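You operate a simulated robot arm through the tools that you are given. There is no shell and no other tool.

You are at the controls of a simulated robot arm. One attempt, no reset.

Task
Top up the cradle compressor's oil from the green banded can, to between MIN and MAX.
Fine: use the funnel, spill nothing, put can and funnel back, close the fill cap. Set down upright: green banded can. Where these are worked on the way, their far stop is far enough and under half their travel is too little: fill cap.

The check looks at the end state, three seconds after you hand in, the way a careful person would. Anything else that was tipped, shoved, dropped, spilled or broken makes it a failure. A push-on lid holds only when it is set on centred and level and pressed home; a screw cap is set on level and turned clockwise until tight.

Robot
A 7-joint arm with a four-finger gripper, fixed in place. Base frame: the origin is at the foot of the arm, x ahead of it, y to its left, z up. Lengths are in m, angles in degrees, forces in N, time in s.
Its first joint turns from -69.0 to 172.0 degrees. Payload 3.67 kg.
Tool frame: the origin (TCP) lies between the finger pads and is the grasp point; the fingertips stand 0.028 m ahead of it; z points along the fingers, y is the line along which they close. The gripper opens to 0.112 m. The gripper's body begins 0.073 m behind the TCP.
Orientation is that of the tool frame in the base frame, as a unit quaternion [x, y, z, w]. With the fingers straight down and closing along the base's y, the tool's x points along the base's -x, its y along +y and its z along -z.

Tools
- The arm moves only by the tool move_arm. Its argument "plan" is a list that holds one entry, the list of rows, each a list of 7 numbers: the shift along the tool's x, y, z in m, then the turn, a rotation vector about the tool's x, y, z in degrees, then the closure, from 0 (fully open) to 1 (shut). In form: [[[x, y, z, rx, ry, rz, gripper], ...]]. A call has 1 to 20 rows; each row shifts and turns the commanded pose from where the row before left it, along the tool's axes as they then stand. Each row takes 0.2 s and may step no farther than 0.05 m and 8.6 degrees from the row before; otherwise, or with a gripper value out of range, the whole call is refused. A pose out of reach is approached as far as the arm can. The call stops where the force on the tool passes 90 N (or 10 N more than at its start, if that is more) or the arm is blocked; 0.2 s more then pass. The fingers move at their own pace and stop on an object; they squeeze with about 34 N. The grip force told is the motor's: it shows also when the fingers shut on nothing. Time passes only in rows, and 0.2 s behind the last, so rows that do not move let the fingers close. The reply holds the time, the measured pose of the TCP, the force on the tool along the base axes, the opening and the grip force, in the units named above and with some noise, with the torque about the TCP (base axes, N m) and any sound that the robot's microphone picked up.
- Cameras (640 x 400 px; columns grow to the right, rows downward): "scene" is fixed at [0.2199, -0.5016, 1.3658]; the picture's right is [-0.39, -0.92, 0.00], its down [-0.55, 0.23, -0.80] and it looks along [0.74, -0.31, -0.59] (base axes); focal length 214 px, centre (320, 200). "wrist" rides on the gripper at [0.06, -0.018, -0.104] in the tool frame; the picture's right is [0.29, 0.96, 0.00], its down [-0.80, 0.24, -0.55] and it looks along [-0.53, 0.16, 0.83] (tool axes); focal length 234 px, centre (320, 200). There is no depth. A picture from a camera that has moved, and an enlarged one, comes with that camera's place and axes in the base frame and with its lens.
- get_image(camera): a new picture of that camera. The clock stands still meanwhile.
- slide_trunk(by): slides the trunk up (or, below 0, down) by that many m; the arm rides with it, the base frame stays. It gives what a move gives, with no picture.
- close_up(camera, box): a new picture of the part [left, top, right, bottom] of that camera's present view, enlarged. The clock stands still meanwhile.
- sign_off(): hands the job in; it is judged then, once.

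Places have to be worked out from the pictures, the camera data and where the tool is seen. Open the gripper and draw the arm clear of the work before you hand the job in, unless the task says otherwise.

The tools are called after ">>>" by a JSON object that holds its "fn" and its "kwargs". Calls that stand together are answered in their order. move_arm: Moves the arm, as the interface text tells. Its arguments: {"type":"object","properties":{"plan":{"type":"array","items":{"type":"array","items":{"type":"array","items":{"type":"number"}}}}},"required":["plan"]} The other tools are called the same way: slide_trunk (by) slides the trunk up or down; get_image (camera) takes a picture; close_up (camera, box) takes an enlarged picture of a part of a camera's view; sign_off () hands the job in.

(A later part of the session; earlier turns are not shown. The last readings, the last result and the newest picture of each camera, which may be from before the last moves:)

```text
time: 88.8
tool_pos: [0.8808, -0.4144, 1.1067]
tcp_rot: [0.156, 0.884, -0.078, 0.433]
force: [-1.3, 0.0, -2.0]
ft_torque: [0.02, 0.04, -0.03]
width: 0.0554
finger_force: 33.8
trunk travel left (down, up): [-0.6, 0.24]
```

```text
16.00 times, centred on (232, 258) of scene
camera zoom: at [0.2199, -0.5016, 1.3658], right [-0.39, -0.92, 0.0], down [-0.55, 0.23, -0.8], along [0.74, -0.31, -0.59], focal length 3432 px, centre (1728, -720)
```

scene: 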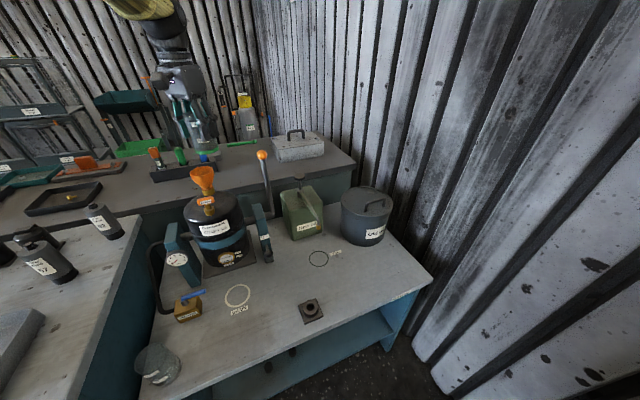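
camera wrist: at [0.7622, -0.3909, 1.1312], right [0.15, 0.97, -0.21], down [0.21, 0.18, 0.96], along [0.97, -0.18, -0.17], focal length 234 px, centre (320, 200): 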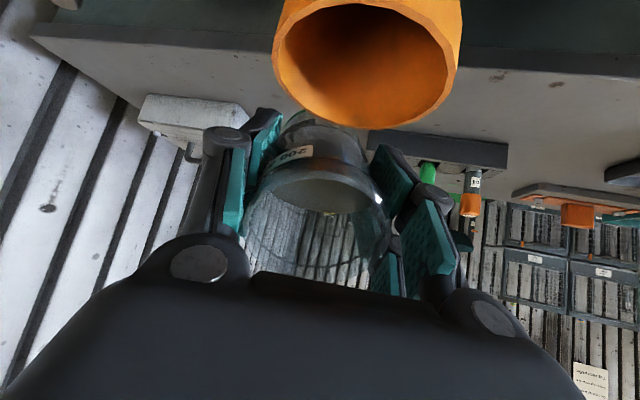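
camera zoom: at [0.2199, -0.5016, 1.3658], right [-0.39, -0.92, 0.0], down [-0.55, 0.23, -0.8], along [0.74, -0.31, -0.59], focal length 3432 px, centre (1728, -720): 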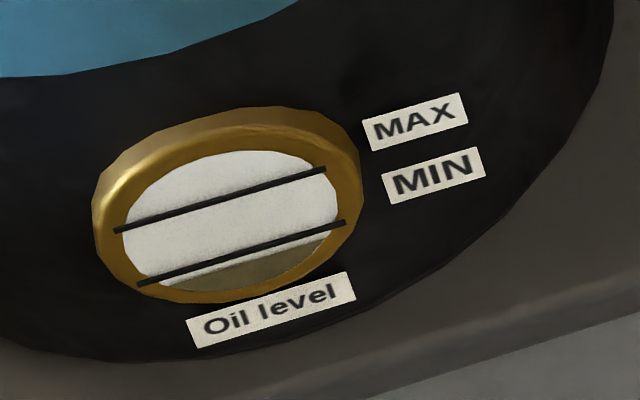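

Oil is pouring cleanly into the funnel's centre and the sight-glass level has started rising. Holding the tilt for about a second.

>>> {"fn": "move_arm", "kwargs": {"plan": [[[0, 0, 0, 0, 0, 0, 0.65], [0, 0, 0, 0, 0, 0, 0.65], [0, 0, 0, 0, 0, 0, 0.65], [0, 0, 0, 0, 0, 0, 0.65]]]}}

>>> {"fn": "close_up", "kwargs": {"camera": "wrist", "box": [220, 0, 480, 300]}}

>>> {"fn": "close_up", "kwargs": {"camera": "scene", "box": [180, 130, 260, 200]}}

>>> {"fn": "close_up", "kwargs": {"camera": "scene", "box": [212, 245, 252, 270]}}

```text
time: 89.8
tool_pos: [0.8798, -0.4153, 1.1069]
tcp_rot: [0.156, 0.885, -0.077, 0.432]
force: [0.0, 1.2, -1.0]
ft_torque: [0.01, 0.0, -0.03]
width: 0.0555
finger_force: 33.9
trunk travel left (down, up): [-0.6, 0.24]
```

```text
1.33 times, centred on (350, 150) of wrist
camera zoom: at [0.761, -0.391, 1.1238], right [0.16, 0.96, -0.23], down [0.13, 0.21, 0.97], along [0.98, -0.19, -0.09], focal length 312 px, centre (280, 267)
```

zoom: 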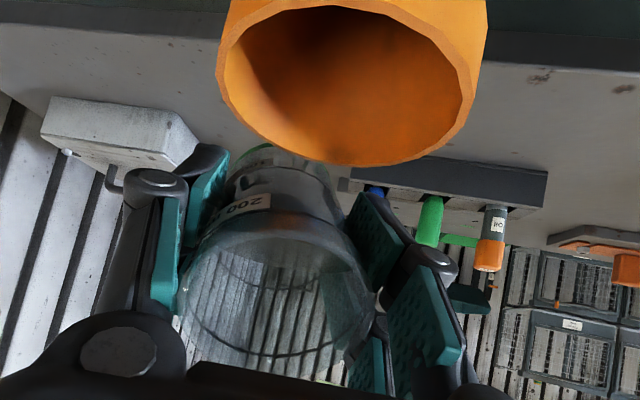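

```text
5.71 times, centred on (220, 165) of scene
camera zoom: at [0.2199, -0.5016, 1.3658], right [-0.39, -0.92, 0.0], down [-0.55, 0.23, -0.8], along [0.74, -0.31, -0.59], focal length 1226 px, centre (891, 400)
```

zoom: 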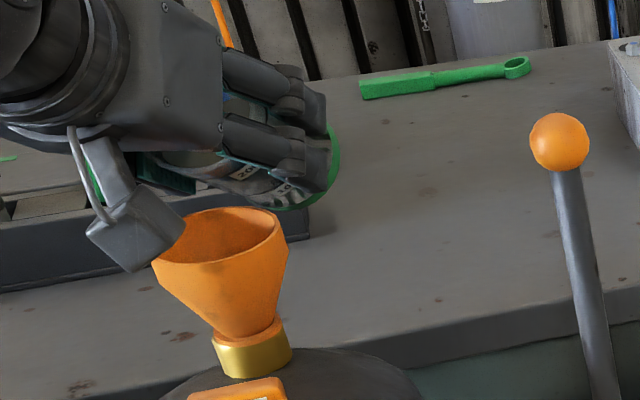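

```text
16.00 times, centred on (232, 258) of scene
camera zoom: at [0.2199, -0.5016, 1.3658], right [-0.39, -0.92, 0.0], down [-0.55, 0.23, -0.8], along [0.74, -0.31, -0.59], focal length 3432 px, centre (1728, -720)
```

zoom: 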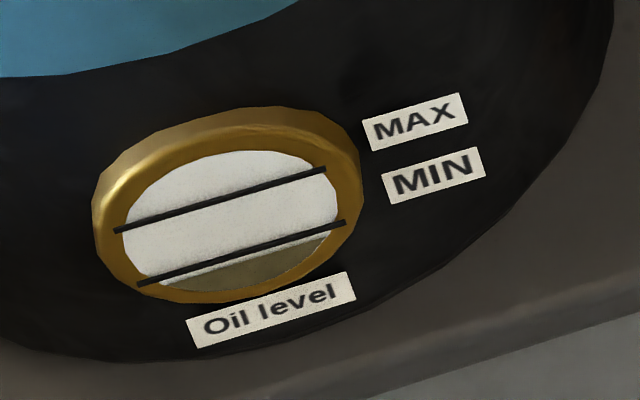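

The flow stopped at this tilt (quasi-static) with the level about halfway from its start to MIN. Tilting another 5° slowly.

>>> {"fn": "move_arm", "kwargs": {"plan": [[[-0.0015, 0, -0.0013, 0, -2.5, 0, 0.65], [0, 0, 0, 0, 0, 0, 0.65], [-0.0015, 0, -0.0013, 0, -2.5, 0, 0.65], [0, 0, 0, 0, 0, 0, 0.65], [0, 0, 0, 0, 0, 0, 0.65], [0, 0, 0, 0, 0, 0, 0.65], [0, 0, 0, 0, 0, 0, 0.65]]]}}

>>> {"fn": "close_up", "kwargs": {"camera": "wrist", "box": [220, 0, 480, 300]}}

>>> {"fn": "close_up", "kwargs": {"camera": "scene", "box": [180, 130, 260, 200]}}

>>> {"fn": "close_up", "kwargs": {"camera": "scene", "box": [212, 245, 252, 270]}}

```text
time: 91.4
tool_pos: [0.8805, -0.4152, 1.1114]
tcp_rot: [0.153, 0.864, -0.085, 0.472]
force: [-0.5, 0.4, -1.8]
ft_torque: [0.05, 0.03, 0.0]
width: 0.0556
finger_force: 34.2
trunk travel left (down, up): [-0.6, 0.24]
```

```text
1.33 times, centred on (350, 150) of wrist
camera zoom: at [0.7597, -0.3908, 1.1171], right [0.18, 0.95, -0.24], down [0.05, 0.24, 0.97], along [0.98, -0.19, 0.0], focal length 312 px, centre (280, 267)
```

zoom: 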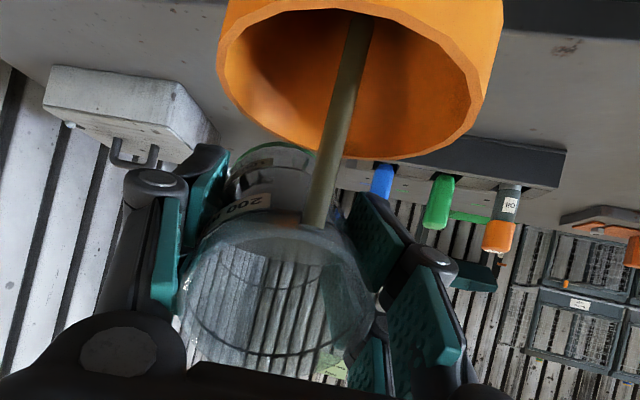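

```text
5.71 times, centred on (220, 165) of scene
camera zoom: at [0.2199, -0.5016, 1.3658], right [-0.39, -0.92, 0.0], down [-0.55, 0.23, -0.8], along [0.74, -0.31, -0.59], focal length 1226 px, centre (891, 400)
```

zoom: 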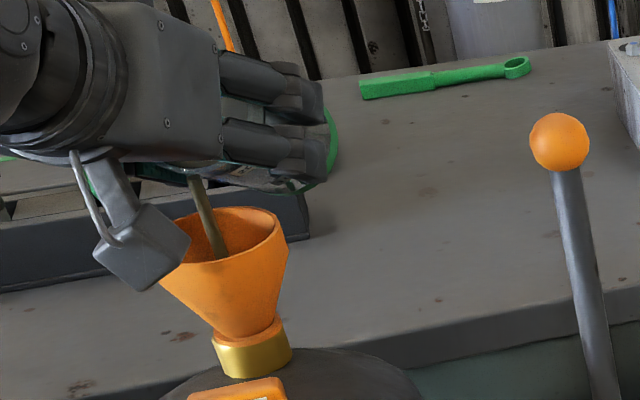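

```text
16.00 times, centred on (232, 258) of scene
camera zoom: at [0.2199, -0.5016, 1.3658], right [-0.39, -0.92, 0.0], down [-0.55, 0.23, -0.8], along [0.74, -0.31, -0.59], focal length 3432 px, centre (1728, -720)
```

zoom: 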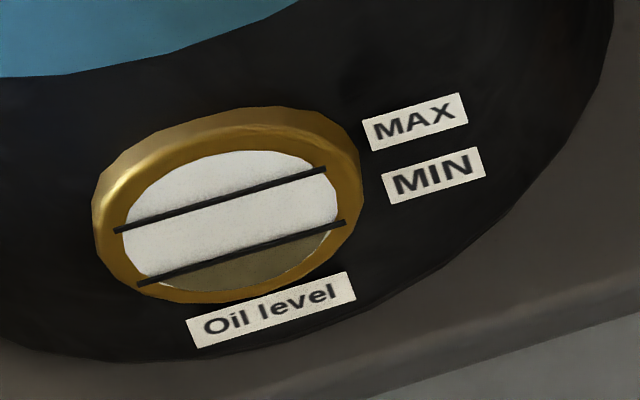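

Level is just reaching MIN, still flowing cleanly. Continuing to 62°.

>>> {"fn": "move_arm", "kwargs": {"plan": [[[0, 0, 0, 0, 0, 0, 0.65], [-0.0015, 0, -0.0013, 0, -2.5, 0, 0.65], [0, 0, 0, 0, 0, 0, 0.65], [0, 0, 0, 0, 0, 0, 0.65], [-0.0015, 0, -0.0013, 0, -2.5, 0, 0.65], [0, 0, 0, 0, 0, 0, 0.65], [0, 0, 0, 0, 0, 0, 0.65], [0, 0, 0, 0, 0, 0, 0.65]]]}}

>>> {"fn": "close_up", "kwargs": {"camera": "wrist", "box": [220, 0, 480, 300]}}

>>> {"fn": "close_up", "kwargs": {"camera": "scene", "box": [180, 130, 260, 200]}}

>>> {"fn": "close_up", "kwargs": {"camera": "scene", "box": [212, 245, 252, 270]}}

```text
time: 93.2
tool_pos: [0.8793, -0.4144, 1.1156]
tcp_rot: [0.148, 0.843, -0.09, 0.508]
force: [0.7, -0.3, -1.8]
ft_torque: [0.02, 0.02, 0.01]
width: 0.0554
finger_force: 34.0
trunk travel left (down, up): [-0.6, 0.24]
```

```text
1.33 times, centred on (350, 150) of wrist
camera zoom: at [0.7592, -0.391, 1.111], right [0.2, 0.94, -0.26], down [-0.03, 0.27, 0.96], along [0.98, -0.19, 0.08], focal length 312 px, centre (280, 267)
```

zoom: 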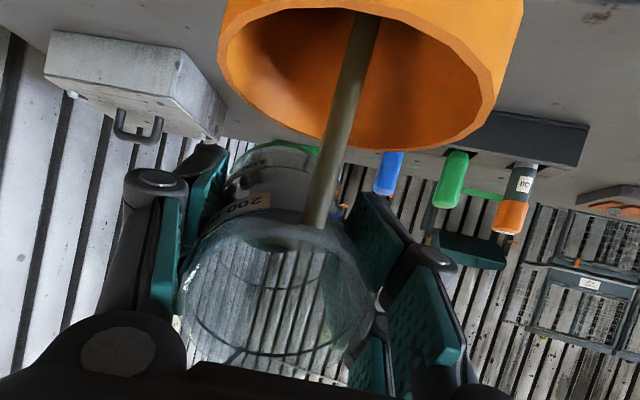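

```text
5.71 times, centred on (220, 165) of scene
camera zoom: at [0.2199, -0.5016, 1.3658], right [-0.39, -0.92, 0.0], down [-0.55, 0.23, -0.8], along [0.74, -0.31, -0.59], focal length 1226 px, centre (891, 400)
```

zoom: 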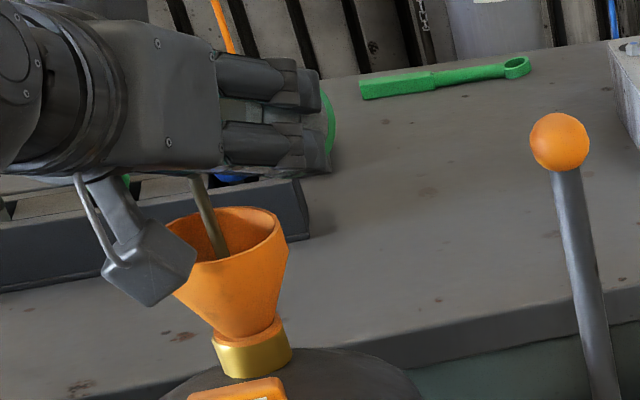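

```text
16.00 times, centred on (232, 258) of scene
camera zoom: at [0.2199, -0.5016, 1.3658], right [-0.39, -0.92, 0.0], down [-0.55, 0.23, -0.8], along [0.74, -0.31, -0.59], focal length 3432 px, centre (1728, -720)
```

zoom: 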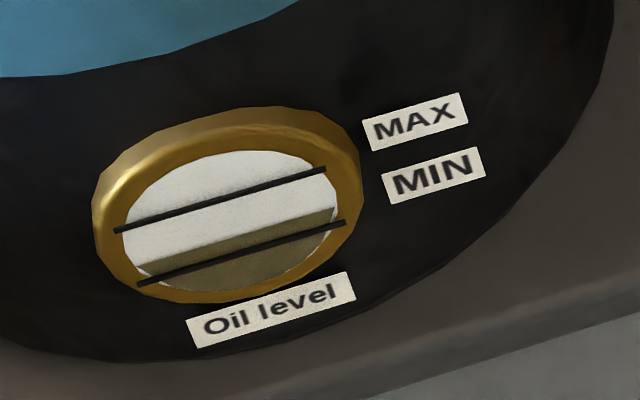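

Level is now about a quarter of the way from MIN to MAX and oil still flows. Holding here to let the flow finish before deciding more.

>>> {"fn": "move_arm", "kwargs": {"plan": [[[0, 0, 0, 0, 0, 0, 0.65], [0, 0, 0, 0, 0, 0, 0.65], [0, 0, 0, 0, 0, 0, 0.65], [0, 0, 0, 0, 0, 0, 0.65]]]}}

>>> {"fn": "close_up", "kwargs": {"camera": "wrist", "box": [220, 0, 480, 300]}}

>>> {"fn": "close_up", "kwargs": {"camera": "scene", "box": [212, 245, 252, 270]}}

```text
time: 94.2
tool_pos: [0.8794, -0.4154, 1.1143]
tcp_rot: [0.149, 0.843, -0.091, 0.509]
force: [0.5, -0.2, -1.2]
ft_torque: [0.03, 0.03, -0.02]
width: 0.0555
finger_force: 33.6
trunk travel left (down, up): [-0.6, 0.24]
```

```text
1.33 times, centred on (350, 150) of wrist
camera zoom: at [0.7592, -0.3909, 1.111], right [0.2, 0.94, -0.26], down [-0.03, 0.27, 0.96], along [0.98, -0.19, 0.08], focal length 312 px, centre (280, 267)
```

zoom: 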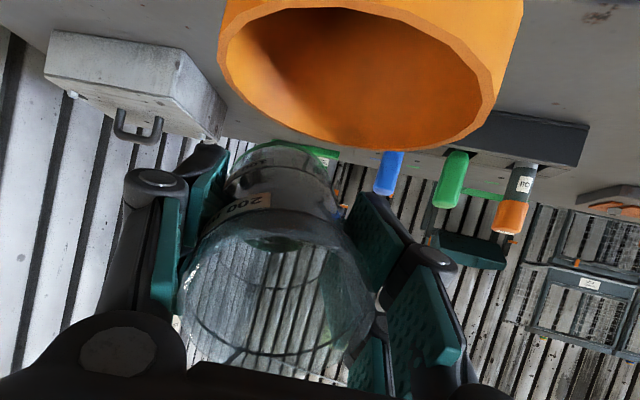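

```text
16.00 times, centred on (232, 258) of scene
camera zoom: at [0.2199, -0.5016, 1.3658], right [-0.39, -0.92, 0.0], down [-0.55, 0.23, -0.8], along [0.74, -0.31, -0.59], focal length 3432 px, centre (1728, -720)
```

zoom: 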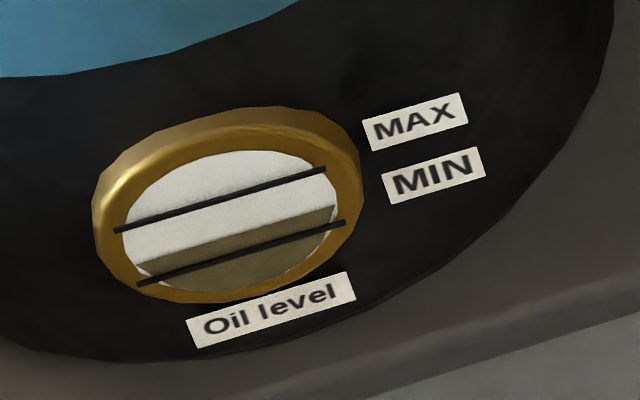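

Flow stopped with the level a third of the way up between MIN and MAX. A further ~3° should bring it near the middle.

>>> {"fn": "move_arm", "kwargs": {"plan": [[[-0.0009, 0, -0.0008, 0, -1.5, 0, 0.65], [0, 0, 0, 0, 0, 0, 0.65], [0, 0, 0, 0, 0, 0, 0.65], [-0.0009, 0, -0.0008, 0, -1.5, 0, 0.65], [0, 0, 0, 0, 0, 0, 0.65], [0, 0, 0, 0, 0, 0, 0.65], [0, 0, 0, 0, 0, 0, 0.65], [0, 0, 0, 0, 0, 0, 0.65], [0, 0, 0, 0, 0, 0, 0.65]]]}}

>>> {"fn": "close_up", "kwargs": {"camera": "wrist", "box": [220, 0, 480, 300]}}

>>> {"fn": "close_up", "kwargs": {"camera": "scene", "box": [212, 245, 252, 270]}}

```text
time: 96.2
tool_pos: [0.879, -0.4146, 1.1166]
tcp_rot: [0.146, 0.83, -0.095, 0.53]
force: [-1.1, -0.6, -2.1]
ft_torque: [0.02, 0.05, 0.04]
width: 0.0552
finger_force: 33.9
trunk travel left (down, up): [-0.6, 0.24]
```

```text
1.33 times, centred on (350, 150) of wrist
camera zoom: at [0.7593, -0.3906, 1.1069], right [0.22, 0.94, -0.26], down [-0.08, 0.29, 0.96], along [0.97, -0.19, 0.13], focal length 312 px, centre (280, 267)
```

zoom: 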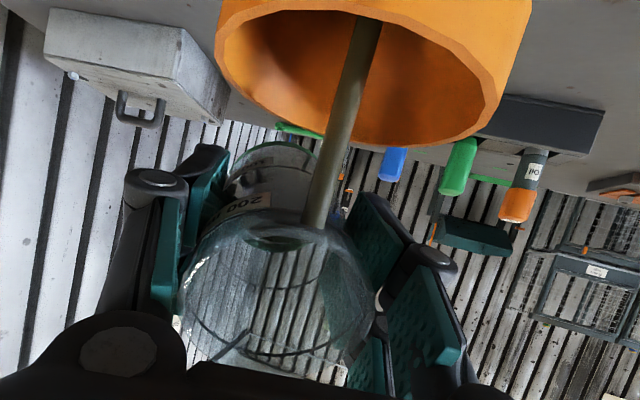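

```text
16.00 times, centred on (232, 258) of scene
camera zoom: at [0.2199, -0.5016, 1.3658], right [-0.39, -0.92, 0.0], down [-0.55, 0.23, -0.8], along [0.74, -0.31, -0.59], focal length 3432 px, centre (1728, -720)
```

zoom: 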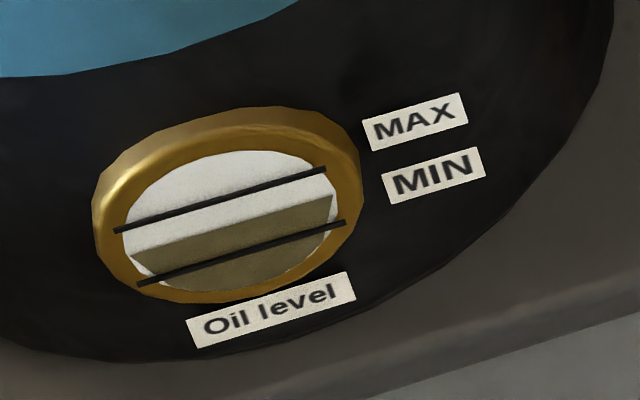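

Level now ~56% between MIN and MAX. Tilting the can back promptly about the lip to stop the flow.

>>> {"fn": "move_arm", "kwargs": {"plan": [[[0.0047, 0, 0.0034, 0, 7.5, 0, 0.65], [0.0047, 0, 0.0034, 0, 7.5, 0, 0.65], [0, 0, 0, 0, 0, 0, 0.65], [0, 0, 0, 0, 0, 0, 0.65], [0, 0, 0, 0, 0, 0, 0.65], [0, 0, 0, 0, 0, 0, 0.65]]]}}

>>> {"fn": "close_up", "kwargs": {"camera": "wrist", "box": [220, 0, 480, 300]}}

>>> {"fn": "close_up", "kwargs": {"camera": "scene", "box": [212, 245, 252, 270]}}

>>> {"fn": "close_up", "kwargs": {"camera": "scene", "box": [150, 110, 270, 210]}}

```text
time: 97.6
tool_pos: [0.8805, -0.4157, 1.1051]
tcp_rot: [0.157, 0.892, -0.074, 0.418]
force: [0.1, -0.3, -0.6]
ft_torque: [-0.03, 0.02, -0.01]
width: 0.0552
finger_force: 33.9
trunk travel left (down, up): [-0.6, 0.24]
```

```text
1.33 times, centred on (350, 150) of wrist
camera zoom: at [0.7618, -0.3916, 1.1266], right [0.16, 0.96, -0.22], down [0.16, 0.2, 0.97], along [0.97, -0.19, -0.13], focal length 312 px, centre (280, 267)
```

zoom: 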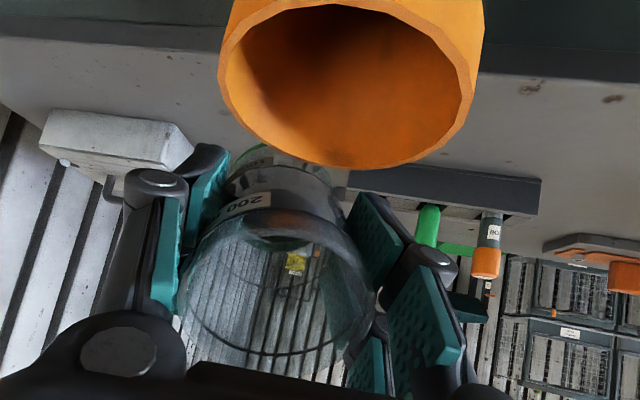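

```text
16.00 times, centred on (232, 258) of scene
camera zoom: at [0.2199, -0.5016, 1.3658], right [-0.39, -0.92, 0.0], down [-0.55, 0.23, -0.8], along [0.74, -0.31, -0.59], focal length 3432 px, centre (1728, -720)
```

zoom: 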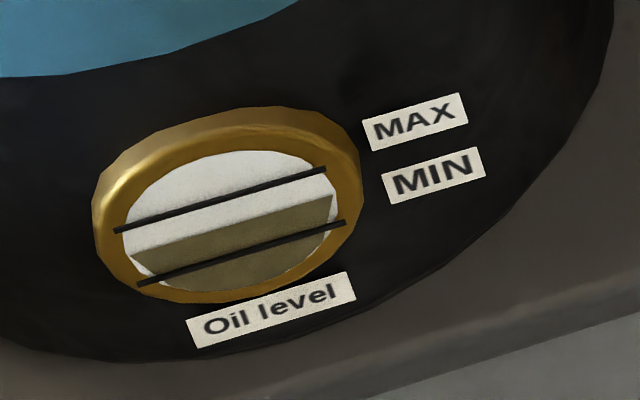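

```text
4.00 times, centred on (210, 160) of scene
camera zoom: at [0.2199, -0.5016, 1.3658], right [-0.39, -0.92, 0.0], down [-0.55, 0.23, -0.8], along [0.74, -0.31, -0.59], focal length 858 px, centre (760, 360)
```

zoom: 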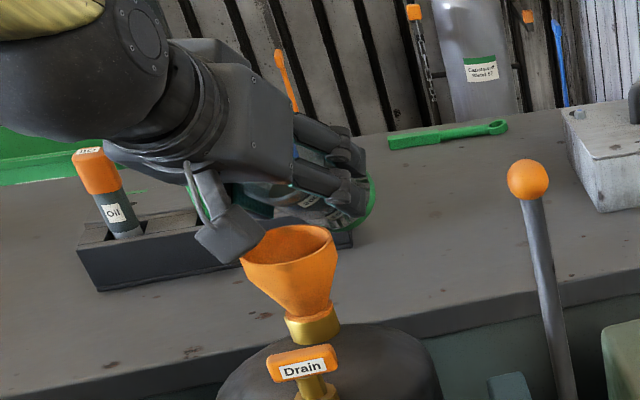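

Flow has stopped, the level sits mid-way between MIN and MAX, and no spill is visible. Raising straight up with the lip over the funnel, then returning the can upright.

>>> {"fn": "move_arm", "kwargs": {"plan": [[[-0.0211, 0, -0.0176, 0, 0, 0, 0.65], [-0.0211, 0, -0.0176, 0, 0, 0, 0.65], [-0.0211, 0, -0.0176, 0, 0, 0, 0.65], [-0.0211, 0, -0.0176, 0, 0, 0, 0.65], [0.0047, 0, 0.0034, 0, 7.5, 0, 0.65], [0.0047, 0, 0.0034, 0, 7.5, 0, 0.65], [0.0047, 0, 0.0034, 0, 7.5, 0, 0.65], [0.0047, 0, 0.0034, 0, 7.5, 0, 0.65], [0.0047, 0, 0.0034, 0, 7.5, 0, 0.65], [0.0047, 0, 0.0034, 0, 7.5, 0, 0.65], [0.0033, 0, 0.0023, 0, 5, 0, 0.65], [0, 0, 0, 0, 0, 0, 0.65]]]}}

>>> {"fn": "get_image", "kwargs": {"camera": "wrist"}}

>>> {"fn": "get_image", "kwargs": {"camera": "scene"}}

```text
time: 100.2
tool_pos: [0.8639, -0.4107, 1.1803]
tcp_rot: [0.174, 0.985, -0.001, 0.001]
force: [-0.2, 0.0, -0.8]
ft_torque: [0.0, -0.01, 0.0]
width: 0.0553
finger_force: 33.7
trunk travel left (down, up): [-0.6, 0.24]
```

```text
taken
camera wrist: at [0.8008, -0.4056, 1.2847], right [0.06, 1.0, 0.0], down [0.83, -0.05, 0.56], along [0.56, -0.03, -0.83], focal length 234 px, centre (320, 200)
```

wrist: 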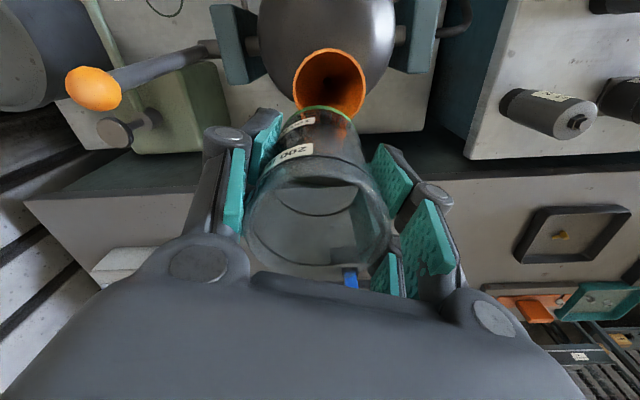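

```text
taken
```

scene: 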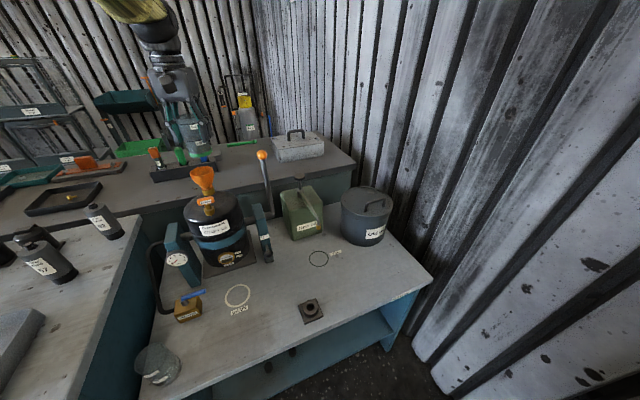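

The can is upright with the rest of its oil. Carrying it back: restore yaw 45° and retreat along the same path.

>>> {"fn": "move_arm", "kwargs": {"plan": [[[0, 0, -0.01, 0, 0, 6.3, 0.65], [0, 0, 0, 0, 0, 6.3, 0.65], [0, 0, 0, 0, 0, 6.3, 0.65], [0, 0, 0, 0, 0, 6.3, 0.65], [0.005, -0.0156, 0, 0, 0, 0, 0.65], [0.0098, -0.0312, 0, 0, 0, 0, 0.65], [0.0098, -0.0312, 0, 0, 0, 0, 0.65], [0.0098, -0.0312, 0, 0, 0, 0, 0.65], [0.0098, -0.0312, 0, 0, 0, 0, 0.65], [0.0098, -0.0312, 0, 0, 0, 0, 0.65], [0.0098, -0.0312, 0, 0, 0, 0, 0.65], [0.0098, -0.0312, 0, 0, 0, 0, 0.65], [0.0098, -0.0312, 0, 0, 0, 0, 0.65], [0.005, -0.0156, 0, 0, 0, 0, 0.65], [0, 0, 0, 0, 0, 0, 0.65]]]}}

```text
time: 103.4
tool_pos: [0.6039, -0.5462, 1.1901]
tcp_rot: [0.385, 0.923, -0.002, 0.002]
force: [0.6, -0.4, -1.3]
ft_torque: [-0.03, 0.0, -0.01]
width: 0.055
finger_force: 34.1
trunk travel left (down, up): [-0.6, 0.24]
```

Back at the transfer point. Moving down toward the can's original spot, stopping about 10 cm above its resting height.

>>> {"fn": "move_arm", "kwargs": {"plan": [[[-0.0052, -0.0085, 0.0123, 0, 0, 0, 0.65], [-0.0104, -0.017, 0.0246, 0, 0, 0, 0.65], [-0.0104, -0.017, 0.0246, 0, 0, 0, 0.65], [-0.0104, -0.017, 0.0246, 0, 0, 0, 0.65], [-0.0104, -0.017, 0.0246, 0, 0, 0, 0.65], [-0.0104, -0.017, 0.0246, 0, 0, 0, 0.65], [-0.0104, -0.017, 0.0246, 0, 0, 0, 0.65], [-0.0104, -0.017, 0.0246, 0, 0, 0, 0.65], [-0.0104, -0.017, 0.0246, 0, 0, 0, 0.65], [-0.0104, -0.017, 0.0246, 0, 0, 0, 0.65], [-0.0104, -0.017, 0.0246, 0, 0, 0, 0.65], [-0.0104, -0.017, 0.0246, 0, 0, 0, 0.65], [-0.0104, -0.017, 0.0246, 0, 0, 0, 0.65], [-0.0052, -0.0085, 0.0123, 0, 0, 0, 0.65], [0, 0, 0, 0, 0, 0, 0.65]]]}}

>>> {"fn": "get_image", "kwargs": {"camera": "scene"}}

```text
time: 106.6
tool_pos: [0.5426, -0.799, 0.8695]
tcp_rot: [0.385, 0.923, -0.001, 0.001]
force: [-0.5, 0.2, -0.8]
ft_torque: [-0.02, 0.04, -0.01]
width: 0.0551
finger_force: 34.1
trunk travel left (down, up): [-0.6, 0.24]
```

```text
taken
```

scene: 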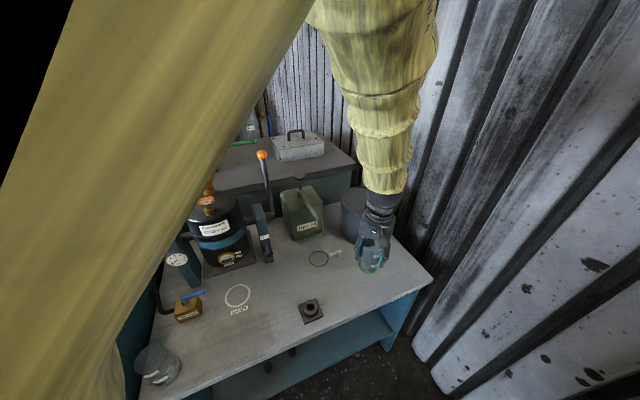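

Over the original spot, upright. Lowering carefully to just above the bench.

>>> {"fn": "move_arm", "kwargs": {"plan": [[[0, 0, 0.03, 0, 0, 0, 0.65], [0, 0, 0.03, 0, 0, 0, 0.65], [0, 0, 0.025, 0, 0, 0, 0.65], [0, 0, 0.01, 0, 0, 0, 0.65], [0, 0, 0, 0, 0, 0, 0.65]]]}}

>>> {"fn": "close_up", "kwargs": {"camera": "scene", "box": [320, 220, 416, 300]}}

```text
time: 107.8
tool_pos: [0.5402, -0.7974, 0.7757]
tcp_rot: [0.385, 0.923, -0.001, 0.003]
force: [-0.2, 1.0, -1.8]
ft_torque: [-0.01, 0.0, 0.01]
width: 0.0552
finger_force: 34.1
trunk travel left (down, up): [-0.6, 0.24]
```

```text
5.00 times, centred on (368, 260) of scene
camera zoom: at [0.2199, -0.5016, 1.3658], right [-0.39, -0.92, 0.0], down [-0.55, 0.23, -0.8], along [0.74, -0.31, -0.59], focal length 1072 px, centre (80, -100)
```

zoom: 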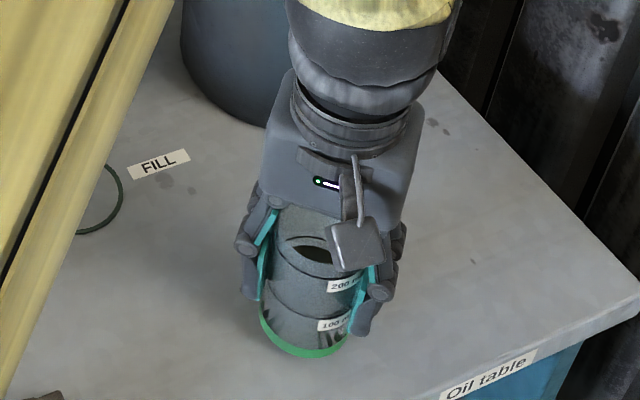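

A few more millimetres in small steps to feel the bench.

>>> {"fn": "move_arm", "kwargs": {"plan": [[[0, 0, 0.003, 0, 0, 0, 0.65], [0, 0, 0.003, 0, 0, 0, 0.65], [0, 0, 0.002, 0, 0, 0, 0.65], [0, 0, 0, 0, 0, 0, 0.65]]]}}

```text
time: 108.8
tool_pos: [0.5428, -0.7983, 0.7686]
tcp_rot: [0.385, 0.923, -0.001, 0.003]
force: [0.2, 0.2, -2.4]
ft_torque: [-0.01, 0.0, -0.01]
width: 0.0552
finger_force: 33.7
trunk travel left (down, up): [-0.6, 0.24]
```

>>> {"fn": "move_arm", "kwargs": {"plan": [[[0, 0, 0.002, 0, 0, 0, 0.65], [0, 0, 0.0015, 0, 0, 0, 0.65], [0, 0, 0, 0, 0, 0, 0.65]]]}}

```text
time: 109.6
tool_pos: [0.5433, -0.7968, 0.7671]
tcp_rot: [0.386, 0.923, -0.001, 0.004]
force: [-1.9, 2.4, 17.5]
ft_torque: [0.4, 0.56, -0.02]
width: 0.0555
finger_force: 33.7
trunk travel left (down, up): [-0.6, 0.24]
```

The can rests on the bench (17 N contact). Easing up 1 mm and opening slowly, then rising.

>>> {"fn": "move_arm", "kwargs": {"plan": [[[0, 0, -0.001, 0, 0, 0, 0.65], [0, 0, 0, 0, 0, 0, 0.47], [0, 0, 0, 0, 0, 0, 0.4], [0, 0, 0, 0, 0, 0, 0.2], [0, 0, 0, 0, 0, 0, 0.05], [0, 0, 0, 0, 0, 0, 0.05]]]}}

>>> {"fn": "get_image", "kwargs": {"camera": "wrist"}}

```text
time: 111.0
tool_pos: [0.5414, -0.7991, 0.7647]
tcp_rot: [0.385, 0.923, -0.001, 0.002]
force: [-0.8, -0.7, -0.6]
ft_torque: [0.0, -0.05, -0.01]
width: 0.1063
finger_force: 0.0
trunk travel left (down, up): [-0.6, 0.24]
```

```text
taken
camera wrist: at [0.4851, -0.7692, 0.8693], right [0.48, 0.88, 0.0], down [0.73, -0.4, 0.56], along [0.49, -0.27, -0.83], focal length 234 px, centre (320, 200)
```

wrist: 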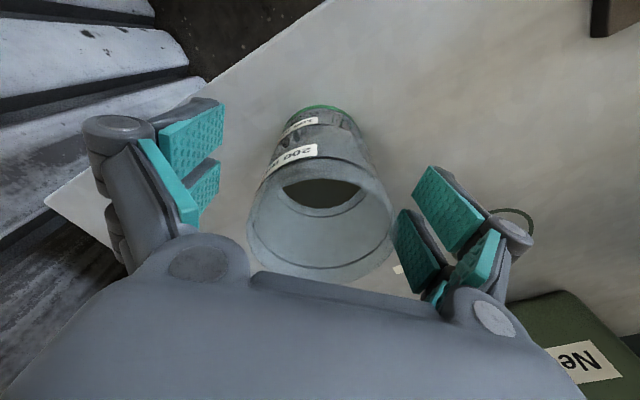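

The can stands upright on its spot. Rising straight up and heading back to retrieve the funnel.

>>> {"fn": "move_arm", "kwargs": {"plan": [[[0, 0, -0.02, 0, 0, 0, 0.05], [0, 0, -0.04, 0, 0, 0, 0.05], [0, 0, -0.045, 0, 0, 0, 0.05], [0, 0, -0.045, 0, 0, 0, 0.05], [0, 0, -0.045, 0, 0, 0, 0.05], [0, 0, -0.045, 0, 0, 0, 0.05], [0.0153, 0.0244, -0.021, 0, 0, 0, 0.1], [0.0153, 0.0244, -0.021, 0, 0, 0, 0.15], [0.0153, 0.0244, -0.021, 0, 0, 0, 0.2], [0.0153, 0.0244, -0.021, 0, 0, 0, 0.2], [0.0153, 0.0244, -0.021, 0, 0, 0, 0.2], [0.0153, 0.0244, -0.021, 0, 0, 0, 0.2], [0.0153, 0.0244, -0.021, 0, 0, 0, 0.2], [0.0153, 0.0244, -0.021, 0, 0, 0, 0.2], [0.0153, 0.0244, -0.021, 0, 0, 0, 0.2], [0, 0, 0, 0, 0, 0, 0.2]]]}}

>>> {"fn": "get_image", "kwargs": {"camera": "scene"}}

```text
time: 114.4
tool_pos: [0.5995, -0.5457, 1.1932]
tcp_rot: [0.385, 0.923, 0.0, 0.002]
force: [0.6, 0.5, 0.4]
ft_torque: [0.07, 0.03, 0.05]
width: 0.0892
finger_force: 0.0
trunk travel left (down, up): [-0.6, 0.24]
```

```text
taken
```

scene: 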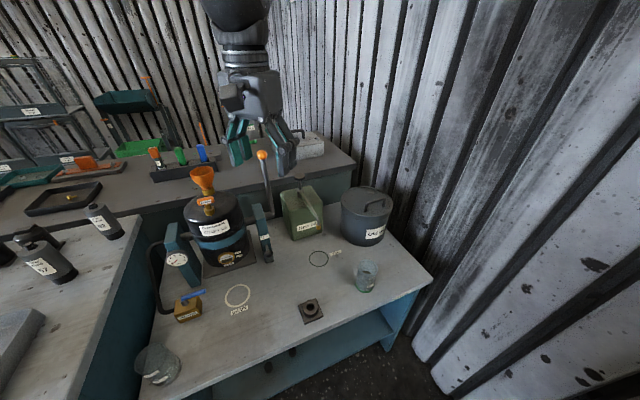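

The can is back in place. Un-yawing the tool and moving over the funnel.

>>> {"fn": "move_arm", "kwargs": {"plan": [[[0, 0, 0, 0, 0, -7.53, 0.2], [0, 0, 0, 0, 0, -7.53, 0.2], [0, 0, 0, 0, 0, -7.53, 0.2], [0, 0, 0, 0, 0, -7.53, 0.2], [0, 0, 0, 0, 0, -7.53, 0.2], [0, 0, 0, 0, 0, -7.53, 0.2], [-0.0335, 0.0207, 0, 0, 0, 0, 0.2], [-0.0335, 0.0207, 0, 0, 0, 0, 0.2], [-0.0335, 0.0207, 0, 0, 0, 0, 0.2], [-0.0335, 0.0207, 0, 0, 0, 0, 0.2], [-0.0335, 0.0207, 0, 0, 0, 0, 0.2], [-0.0335, 0.0207, 0, 0, 0, 0, 0.2], [-0.0335, 0.0207, 0, 0, 0, 0, 0.2], [0, 0, 0, 0, 0, 0, 0.2]]]}}

>>> {"fn": "get_image", "kwargs": {"camera": "wrist"}}

>>> {"fn": "close_up", "kwargs": {"camera": "scene", "box": [340, 245, 396, 300]}}

```text
time: 117.4
tool_pos: [0.8339, -0.4012, 1.1963]
tcp_rot: [0.001, 1.0, -0.003, 0.003]
force: [-0.2, 0.4, 0.8]
ft_torque: [-0.01, -0.09, 0.01]
width: 0.0898
finger_force: 0.2
trunk travel left (down, up): [-0.6, 0.24]
```

```text
taken
camera wrist: at [0.773, -0.4178, 1.3016], right [-0.29, 0.96, 0.0], down [0.8, 0.24, 0.56], along [0.53, 0.16, -0.83], focal length 234 px, centre (320, 200)
```

wrist: 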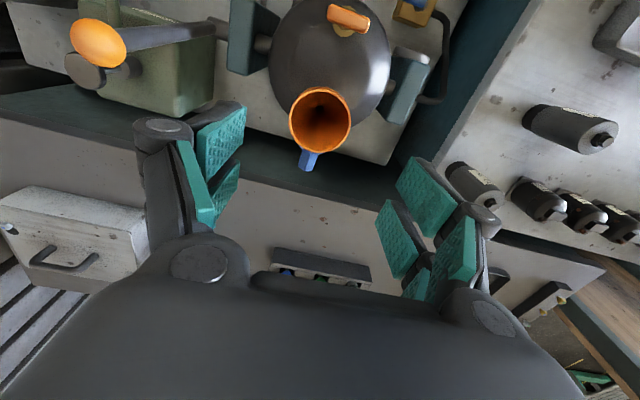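

```text
7.27 times, centred on (368, 272) of scene
camera zoom: at [0.2199, -0.5016, 1.3658], right [-0.39, -0.92, 0.0], down [-0.55, 0.23, -0.8], along [0.74, -0.31, -0.59], focal length 1560 px, centre (-29, -327)
```

zoom: 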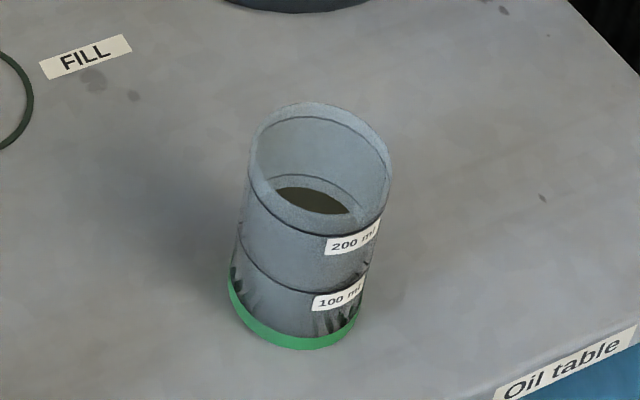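

Funnel is right below the TCP (0.833, -0.401). Descending to the same grip height (z≈1.078) and closing.

>>> {"fn": "move_arm", "kwargs": {"plan": [[[-0.0017, 0, 0.03, 0, 0, 0, 0.2], [0, 0, 0.035, 0, 0, 0, 0.2], [0, 0, 0.03, 0, 0, 0, 0.2], [0, 0, 0.0234, 0, 0, 0, 0.2], [0, 0, 0, 0, 0, 0, 0.2]]]}}

>>> {"fn": "get_image", "kwargs": {"camera": "wrist"}}

```text
time: 118.6
tool_pos: [0.8386, -0.399, 1.0764]
tcp_rot: [0.001, 1.0, -0.002, 0.002]
force: [-0.1, 0.6, 0.3]
ft_torque: [-0.02, -0.04, 0.0]
width: 0.0898
finger_force: 0.0
trunk travel left (down, up): [-0.6, 0.24]
```

```text
taken
camera wrist: at [0.7758, -0.4169, 1.1819], right [-0.29, 0.96, 0.0], down [0.8, 0.24, 0.56], along [0.53, 0.16, -0.83], focal length 234 px, centre (320, 200)
```

wrist: 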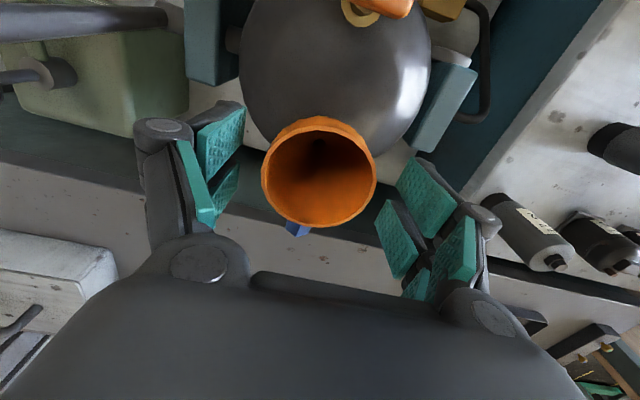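

Centred. Closing on the funnel.

>>> {"fn": "move_arm", "kwargs": {"plan": [[[0.001, -0.001, 0, 0, 0, 0, 0.4], [0, 0, 0, 0, 0, 0, 0.5], [0, 0, 0, 0, 0, 0, 0.65], [0, 0, 0, 0, 0, 0, 0.65]]]}}

>>> {"fn": "get_image", "kwargs": {"camera": "wrist"}}

```text
time: 119.6
tool_pos: [0.8367, -0.4013, 1.0766]
tcp_rot: [0.002, 1.0, -0.001, 0.002]
force: [0.6, -0.5, 0.6]
ft_torque: [-0.03, -0.02, 0.0]
width: 0.0562
finger_force: 33.8
trunk travel left (down, up): [-0.6, 0.24]
```

```text
taken
camera wrist: at [0.775, -0.4186, 1.1814], right [-0.29, 0.96, 0.0], down [0.8, 0.24, 0.56], along [0.53, 0.16, -0.83], focal length 234 px, centre (320, 200)
```

wrist: 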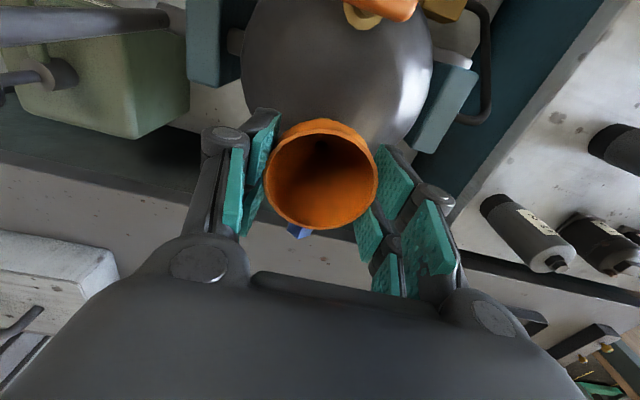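

Gripped at 56.2 mm. Lifting the funnel straight out of the neck and checking for drips and the cap.

>>> {"fn": "move_arm", "kwargs": {"plan": [[[0, 0, -0.01, 0, 0, 0, 0.65], [0, 0, -0.02, 0, 0, 0, 0.65], [0, 0, -0.03, 0, 0, 0, 0.65], [0, 0, -0.035, 0, 0, 0, 0.65], [0, 0, 0, 0, 0, 0, 0.65]]]}}

>>> {"fn": "get_image", "kwargs": {"camera": "wrist"}}

>>> {"fn": "close_up", "kwargs": {"camera": "scene", "box": [165, 125, 245, 215]}}

```text
time: 120.8
tool_pos: [0.837, -0.4001, 1.1717]
tcp_rot: [0.001, 1.0, -0.001, 0.002]
force: [-0.6, -0.7, -0.8]
ft_torque: [0.02, 0.01, 0.0]
width: 0.0562
finger_force: 34.0
trunk travel left (down, up): [-0.6, 0.24]
```

```text
taken
camera wrist: at [0.7748, -0.4174, 1.2752], right [-0.29, 0.96, 0.0], down [0.8, 0.24, 0.56], along [0.53, 0.16, -0.83], focal length 234 px, centre (320, 200)
```

wrist: 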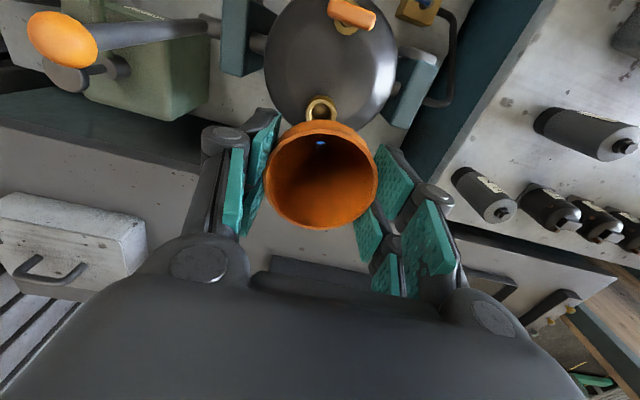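

```text
4.44 times, centred on (205, 170) of scene
camera zoom: at [0.2199, -0.5016, 1.3658], right [-0.39, -0.92, 0.0], down [-0.55, 0.23, -0.8], along [0.74, -0.31, -0.59], focal length 953 px, centre (831, 333)
```

zoom: 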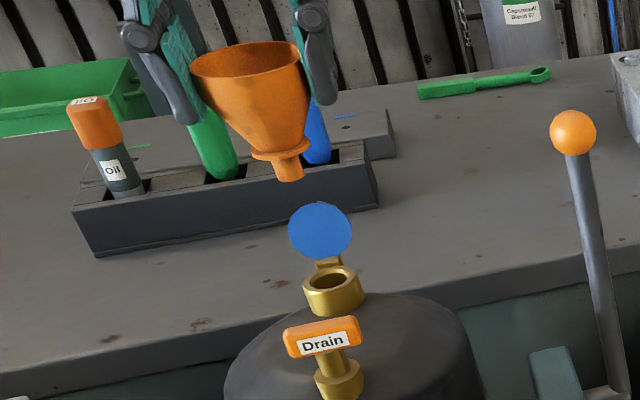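

No drip; the cap and neck are unchanged. Carrying the funnel to above its holder at about (0.529, -0.600).

>>> {"fn": "move_arm", "kwargs": {"plan": [[[0.0379, -0.025, 0, 0, 0, 0, 0.65], [0.0379, -0.025, 0, 0, 0, 0, 0.65], [0.0379, -0.025, 0, 0, 0, 0, 0.65], [0.0379, -0.025, 0, 0, 0, 0, 0.65], [0.0379, -0.025, 0, 0, 0, 0, 0.65], [0.0379, -0.025, 0, 0, 0, 0, 0.65], [0.0379, -0.025, 0, 0, 0, 0, 0.65], [0.0379, -0.025, 0, 0, 0, 0, 0.65], [0, 0, 0.04, 0, 0, 0, 0.65], [0, 0, 0.04, 0, 0, 0, 0.65], [0, 0, 0.04, 0, 0, 0, 0.65], [0, 0, 0.04, 0, 0, 0, 0.65], [0, 0, 0.04, 0, 0, 0, 0.65], [0, 0, 0.04, 0, 0, 0, 0.65], [0, 0, 0, 0, 0, 0, 0.65]]]}}

>>> {"fn": "get_image", "kwargs": {"camera": "wrist"}}

>>> {"fn": "close_up", "kwargs": {"camera": "scene", "box": [265, 205, 361, 325]}}

```text
time: 124.0
tool_pos: [0.5333, -0.6007, 0.9342]
tcp_rot: [0.001, 1.0, -0.003, 0.002]
force: [0.1, -0.2, 0.3]
ft_torque: [0.0, -0.01, -0.02]
width: 0.0559
finger_force: 34.1
trunk travel left (down, up): [-0.6, 0.24]
```

```text
taken
camera wrist: at [0.4713, -0.6172, 1.0384], right [-0.29, 0.96, -0.01], down [0.8, 0.24, 0.56], along [0.53, 0.15, -0.83], focal length 234 px, centre (320, 200)
```

wrist: 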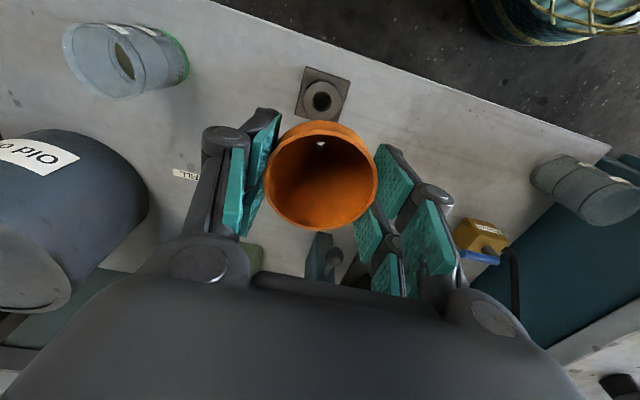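

```text
3.33 times, centred on (313, 265) of scene
camera zoom: at [0.2199, -0.5016, 1.3658], right [-0.39, -0.92, 0.0], down [-0.55, 0.23, -0.8], along [0.74, -0.31, -0.59], focal length 715 px, centre (343, -17)
```

zoom: 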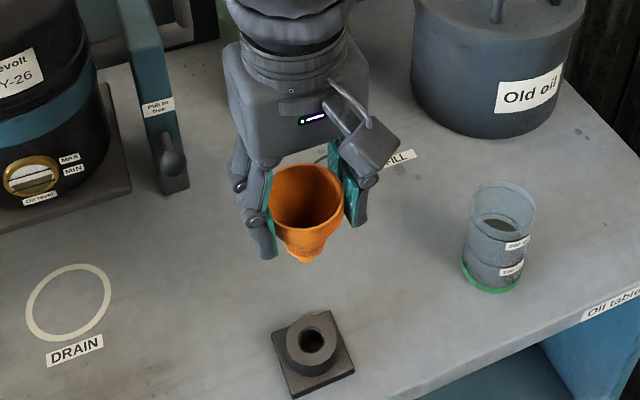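

Zooming on the holder to compute the remaining offset.

>>> {"fn": "close_up", "kwargs": {"camera": "wrist", "box": [284, 55, 364, 125]}}

>>> {"fn": "close_up", "kwargs": {"camera": "scene", "box": [285, 245, 341, 335]}}

```text
5.71 times, centred on (324, 90) of wrist
camera zoom: at [0.4713, -0.6172, 1.0384], right [-0.29, 0.96, -0.01], down [0.8, 0.24, 0.56], along [0.53, 0.15, -0.83], focal length 1338 px, centre (297, 829)
```

zoom: 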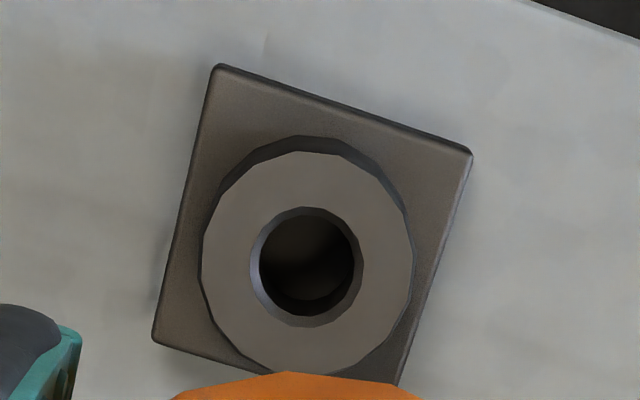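

```text
4.44 times, centred on (313, 290) of scene
camera zoom: at [0.2199, -0.5016, 1.3658], right [-0.39, -0.92, 0.0], down [-0.55, 0.23, -0.8], along [0.74, -0.31, -0.59], focal length 953 px, centre (351, -200)
```

zoom: 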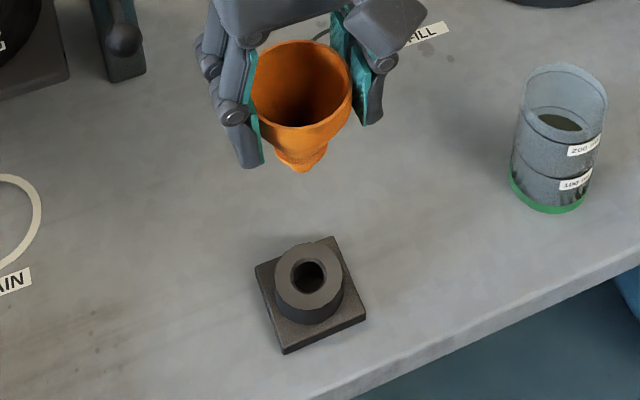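

Holder hole is at tool (0.005, 0.001), funnel stem at about (0.0035, 0): aligned to ~1 mm. Lowering to just above the holder.

>>> {"fn": "move_arm", "kwargs": {"plan": [[[0.001, 0.0008, 0.03, 0, 0, 0, 0.65], [0, 0, 0.03, 0, 0, 0, 0.65], [0, 0, 0.03, 0, 0, 0, 0.65], [0, 0, 0.024, 0, 0, 0, 0.65], [0, 0, 0, 0, 0, 0, 0.65]]]}}

>>> {"fn": "close_up", "kwargs": {"camera": "scene", "box": [285, 265, 341, 325]}}

>>> {"fn": "get_image", "kwargs": {"camera": "wrist"}}

```text
time: 125.2
tool_pos: [0.5339, -0.6001, 0.8171]
tcp_rot: [0.002, 1.0, -0.002, 0.002]
force: [-0.7, 0.2, 0.6]
ft_torque: [0.01, -0.03, 0.01]
width: 0.0558
finger_force: 33.8
trunk travel left (down, up): [-0.6, 0.24]
```

```text
6.67 times, centred on (313, 295) of scene
camera zoom: at [0.2199, -0.5016, 1.3658], right [-0.39, -0.92, 0.0], down [-0.55, 0.23, -0.8], along [0.74, -0.31, -0.59], focal length 1430 px, centre (367, -433)
```

zoom: 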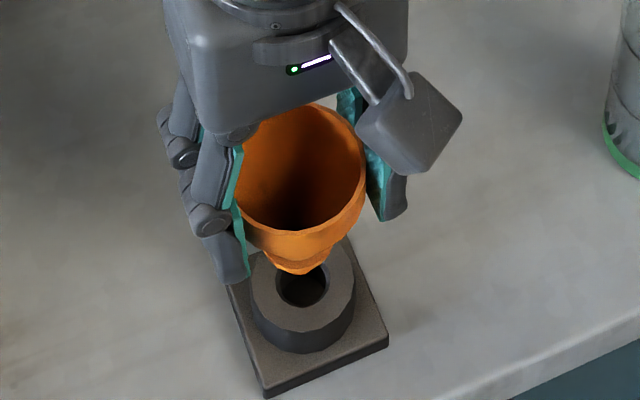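

```text
taken
camera wrist: at [0.4725, -0.6169, 0.9224], right [-0.29, 0.96, 0.0], down [0.8, 0.24, 0.56], along [0.53, 0.16, -0.83], focal length 234 px, centre (320, 200)
```

wrist: 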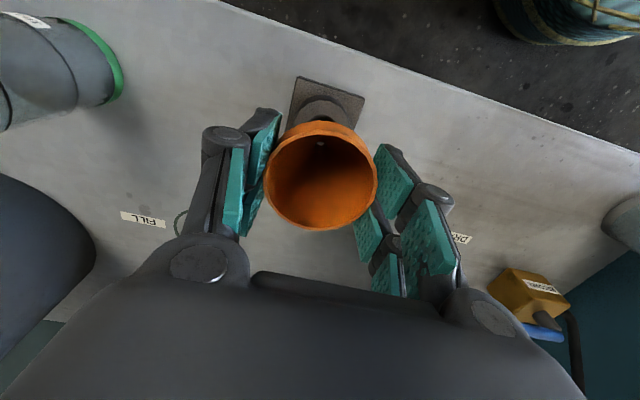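

Stem is just above the hole, within ~2 mm. Nudging 1 mm toward the base and lowering slowly into the holder.

>>> {"fn": "move_arm", "kwargs": {"plan": [[[0.0012, -0.0007, 0.006, 0, 0, 0, 0.65], [0, 0, 0.006, 0, 0, 0, 0.65], [0, 0, 0.006, 0, 0, 0, 0.65], [0, 0, 0.006, 0, 0, 0, 0.65], [0, 0, 0, 0, 0, 0, 0.65]]]}}

>>> {"fn": "close_up", "kwargs": {"camera": "scene", "box": [285, 265, 341, 325]}}

```text
time: 126.4
tool_pos: [0.5337, -0.6012, 0.7927]
tcp_rot: [0.0, 1.0, -0.003, 0.001]
force: [0.1, 0.3, 0.1]
ft_torque: [0.02, 0.02, 0.02]
width: 0.056
finger_force: 34.1
trunk travel left (down, up): [-0.6, 0.24]
```

```text
6.67 times, centred on (313, 295) of scene
camera zoom: at [0.2199, -0.5016, 1.3658], right [-0.39, -0.92, 0.0], down [-0.55, 0.23, -0.8], along [0.74, -0.31, -0.59], focal length 1430 px, centre (367, -433)
```

zoom: 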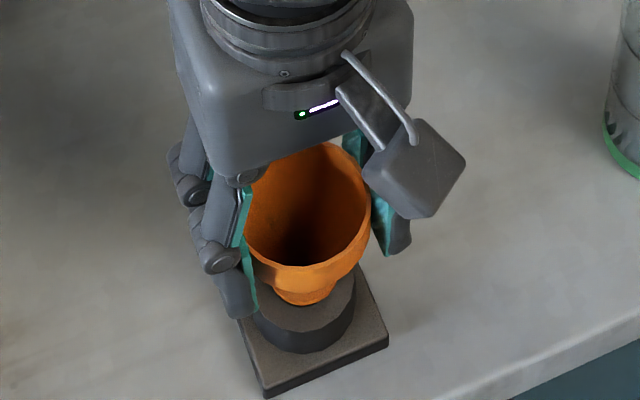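

It is going into the holder without force. Lowering the last millimetres until it seats.

>>> {"fn": "move_arm", "kwargs": {"plan": [[[0, 0, 0.003, 0, 0, 0, 0.65], [0, 0, 0.0025, 0, 0, 0, 0.65], [0, 0, 0, 0, 0, 0, 0.65]]]}}

```text
time: 127.2
tool_pos: [0.5312, -0.6013, 0.7879]
tcp_rot: [0.001, 1.0, -0.002, 0.002]
force: [0.3, 0.6, -1.2]
ft_torque: [0.0, 0.02, 0.02]
width: 0.0558
finger_force: 33.9
trunk travel left (down, up): [-0.6, 0.24]
```

>>> {"fn": "move_arm", "kwargs": {"plan": [[[0, 0, 0.0015, 0, 0, 0, 0.65], [0, 0, 0.0015, 0, 0, 0, 0.65], [0, 0, 0, 0, 0, 0, 0.65]]]}}

>>> {"fn": "close_up", "kwargs": {"camera": "scene", "box": [285, 265, 341, 325]}}

```text
time: 128.0
tool_pos: [0.5312, -0.5997, 0.7865]
tcp_rot: [0.001, 1.0, -0.003, 0.003]
force: [0.1, 2.3, 25.1]
ft_torque: [0.14, 0.04, -0.01]
width: 0.0561
finger_force: 33.8
trunk travel left (down, up): [-0.6, 0.24]
```

```text
6.67 times, centred on (313, 295) of scene
camera zoom: at [0.2199, -0.5016, 1.3658], right [-0.39, -0.92, 0.0], down [-0.55, 0.23, -0.8], along [0.74, -0.31, -0.59], focal length 1430 px, centre (367, -433)
```

zoom: 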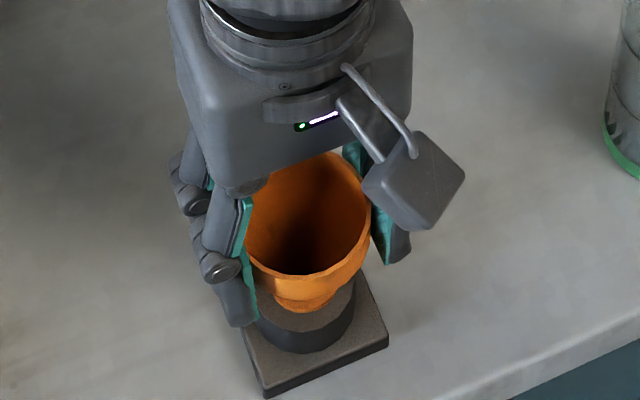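

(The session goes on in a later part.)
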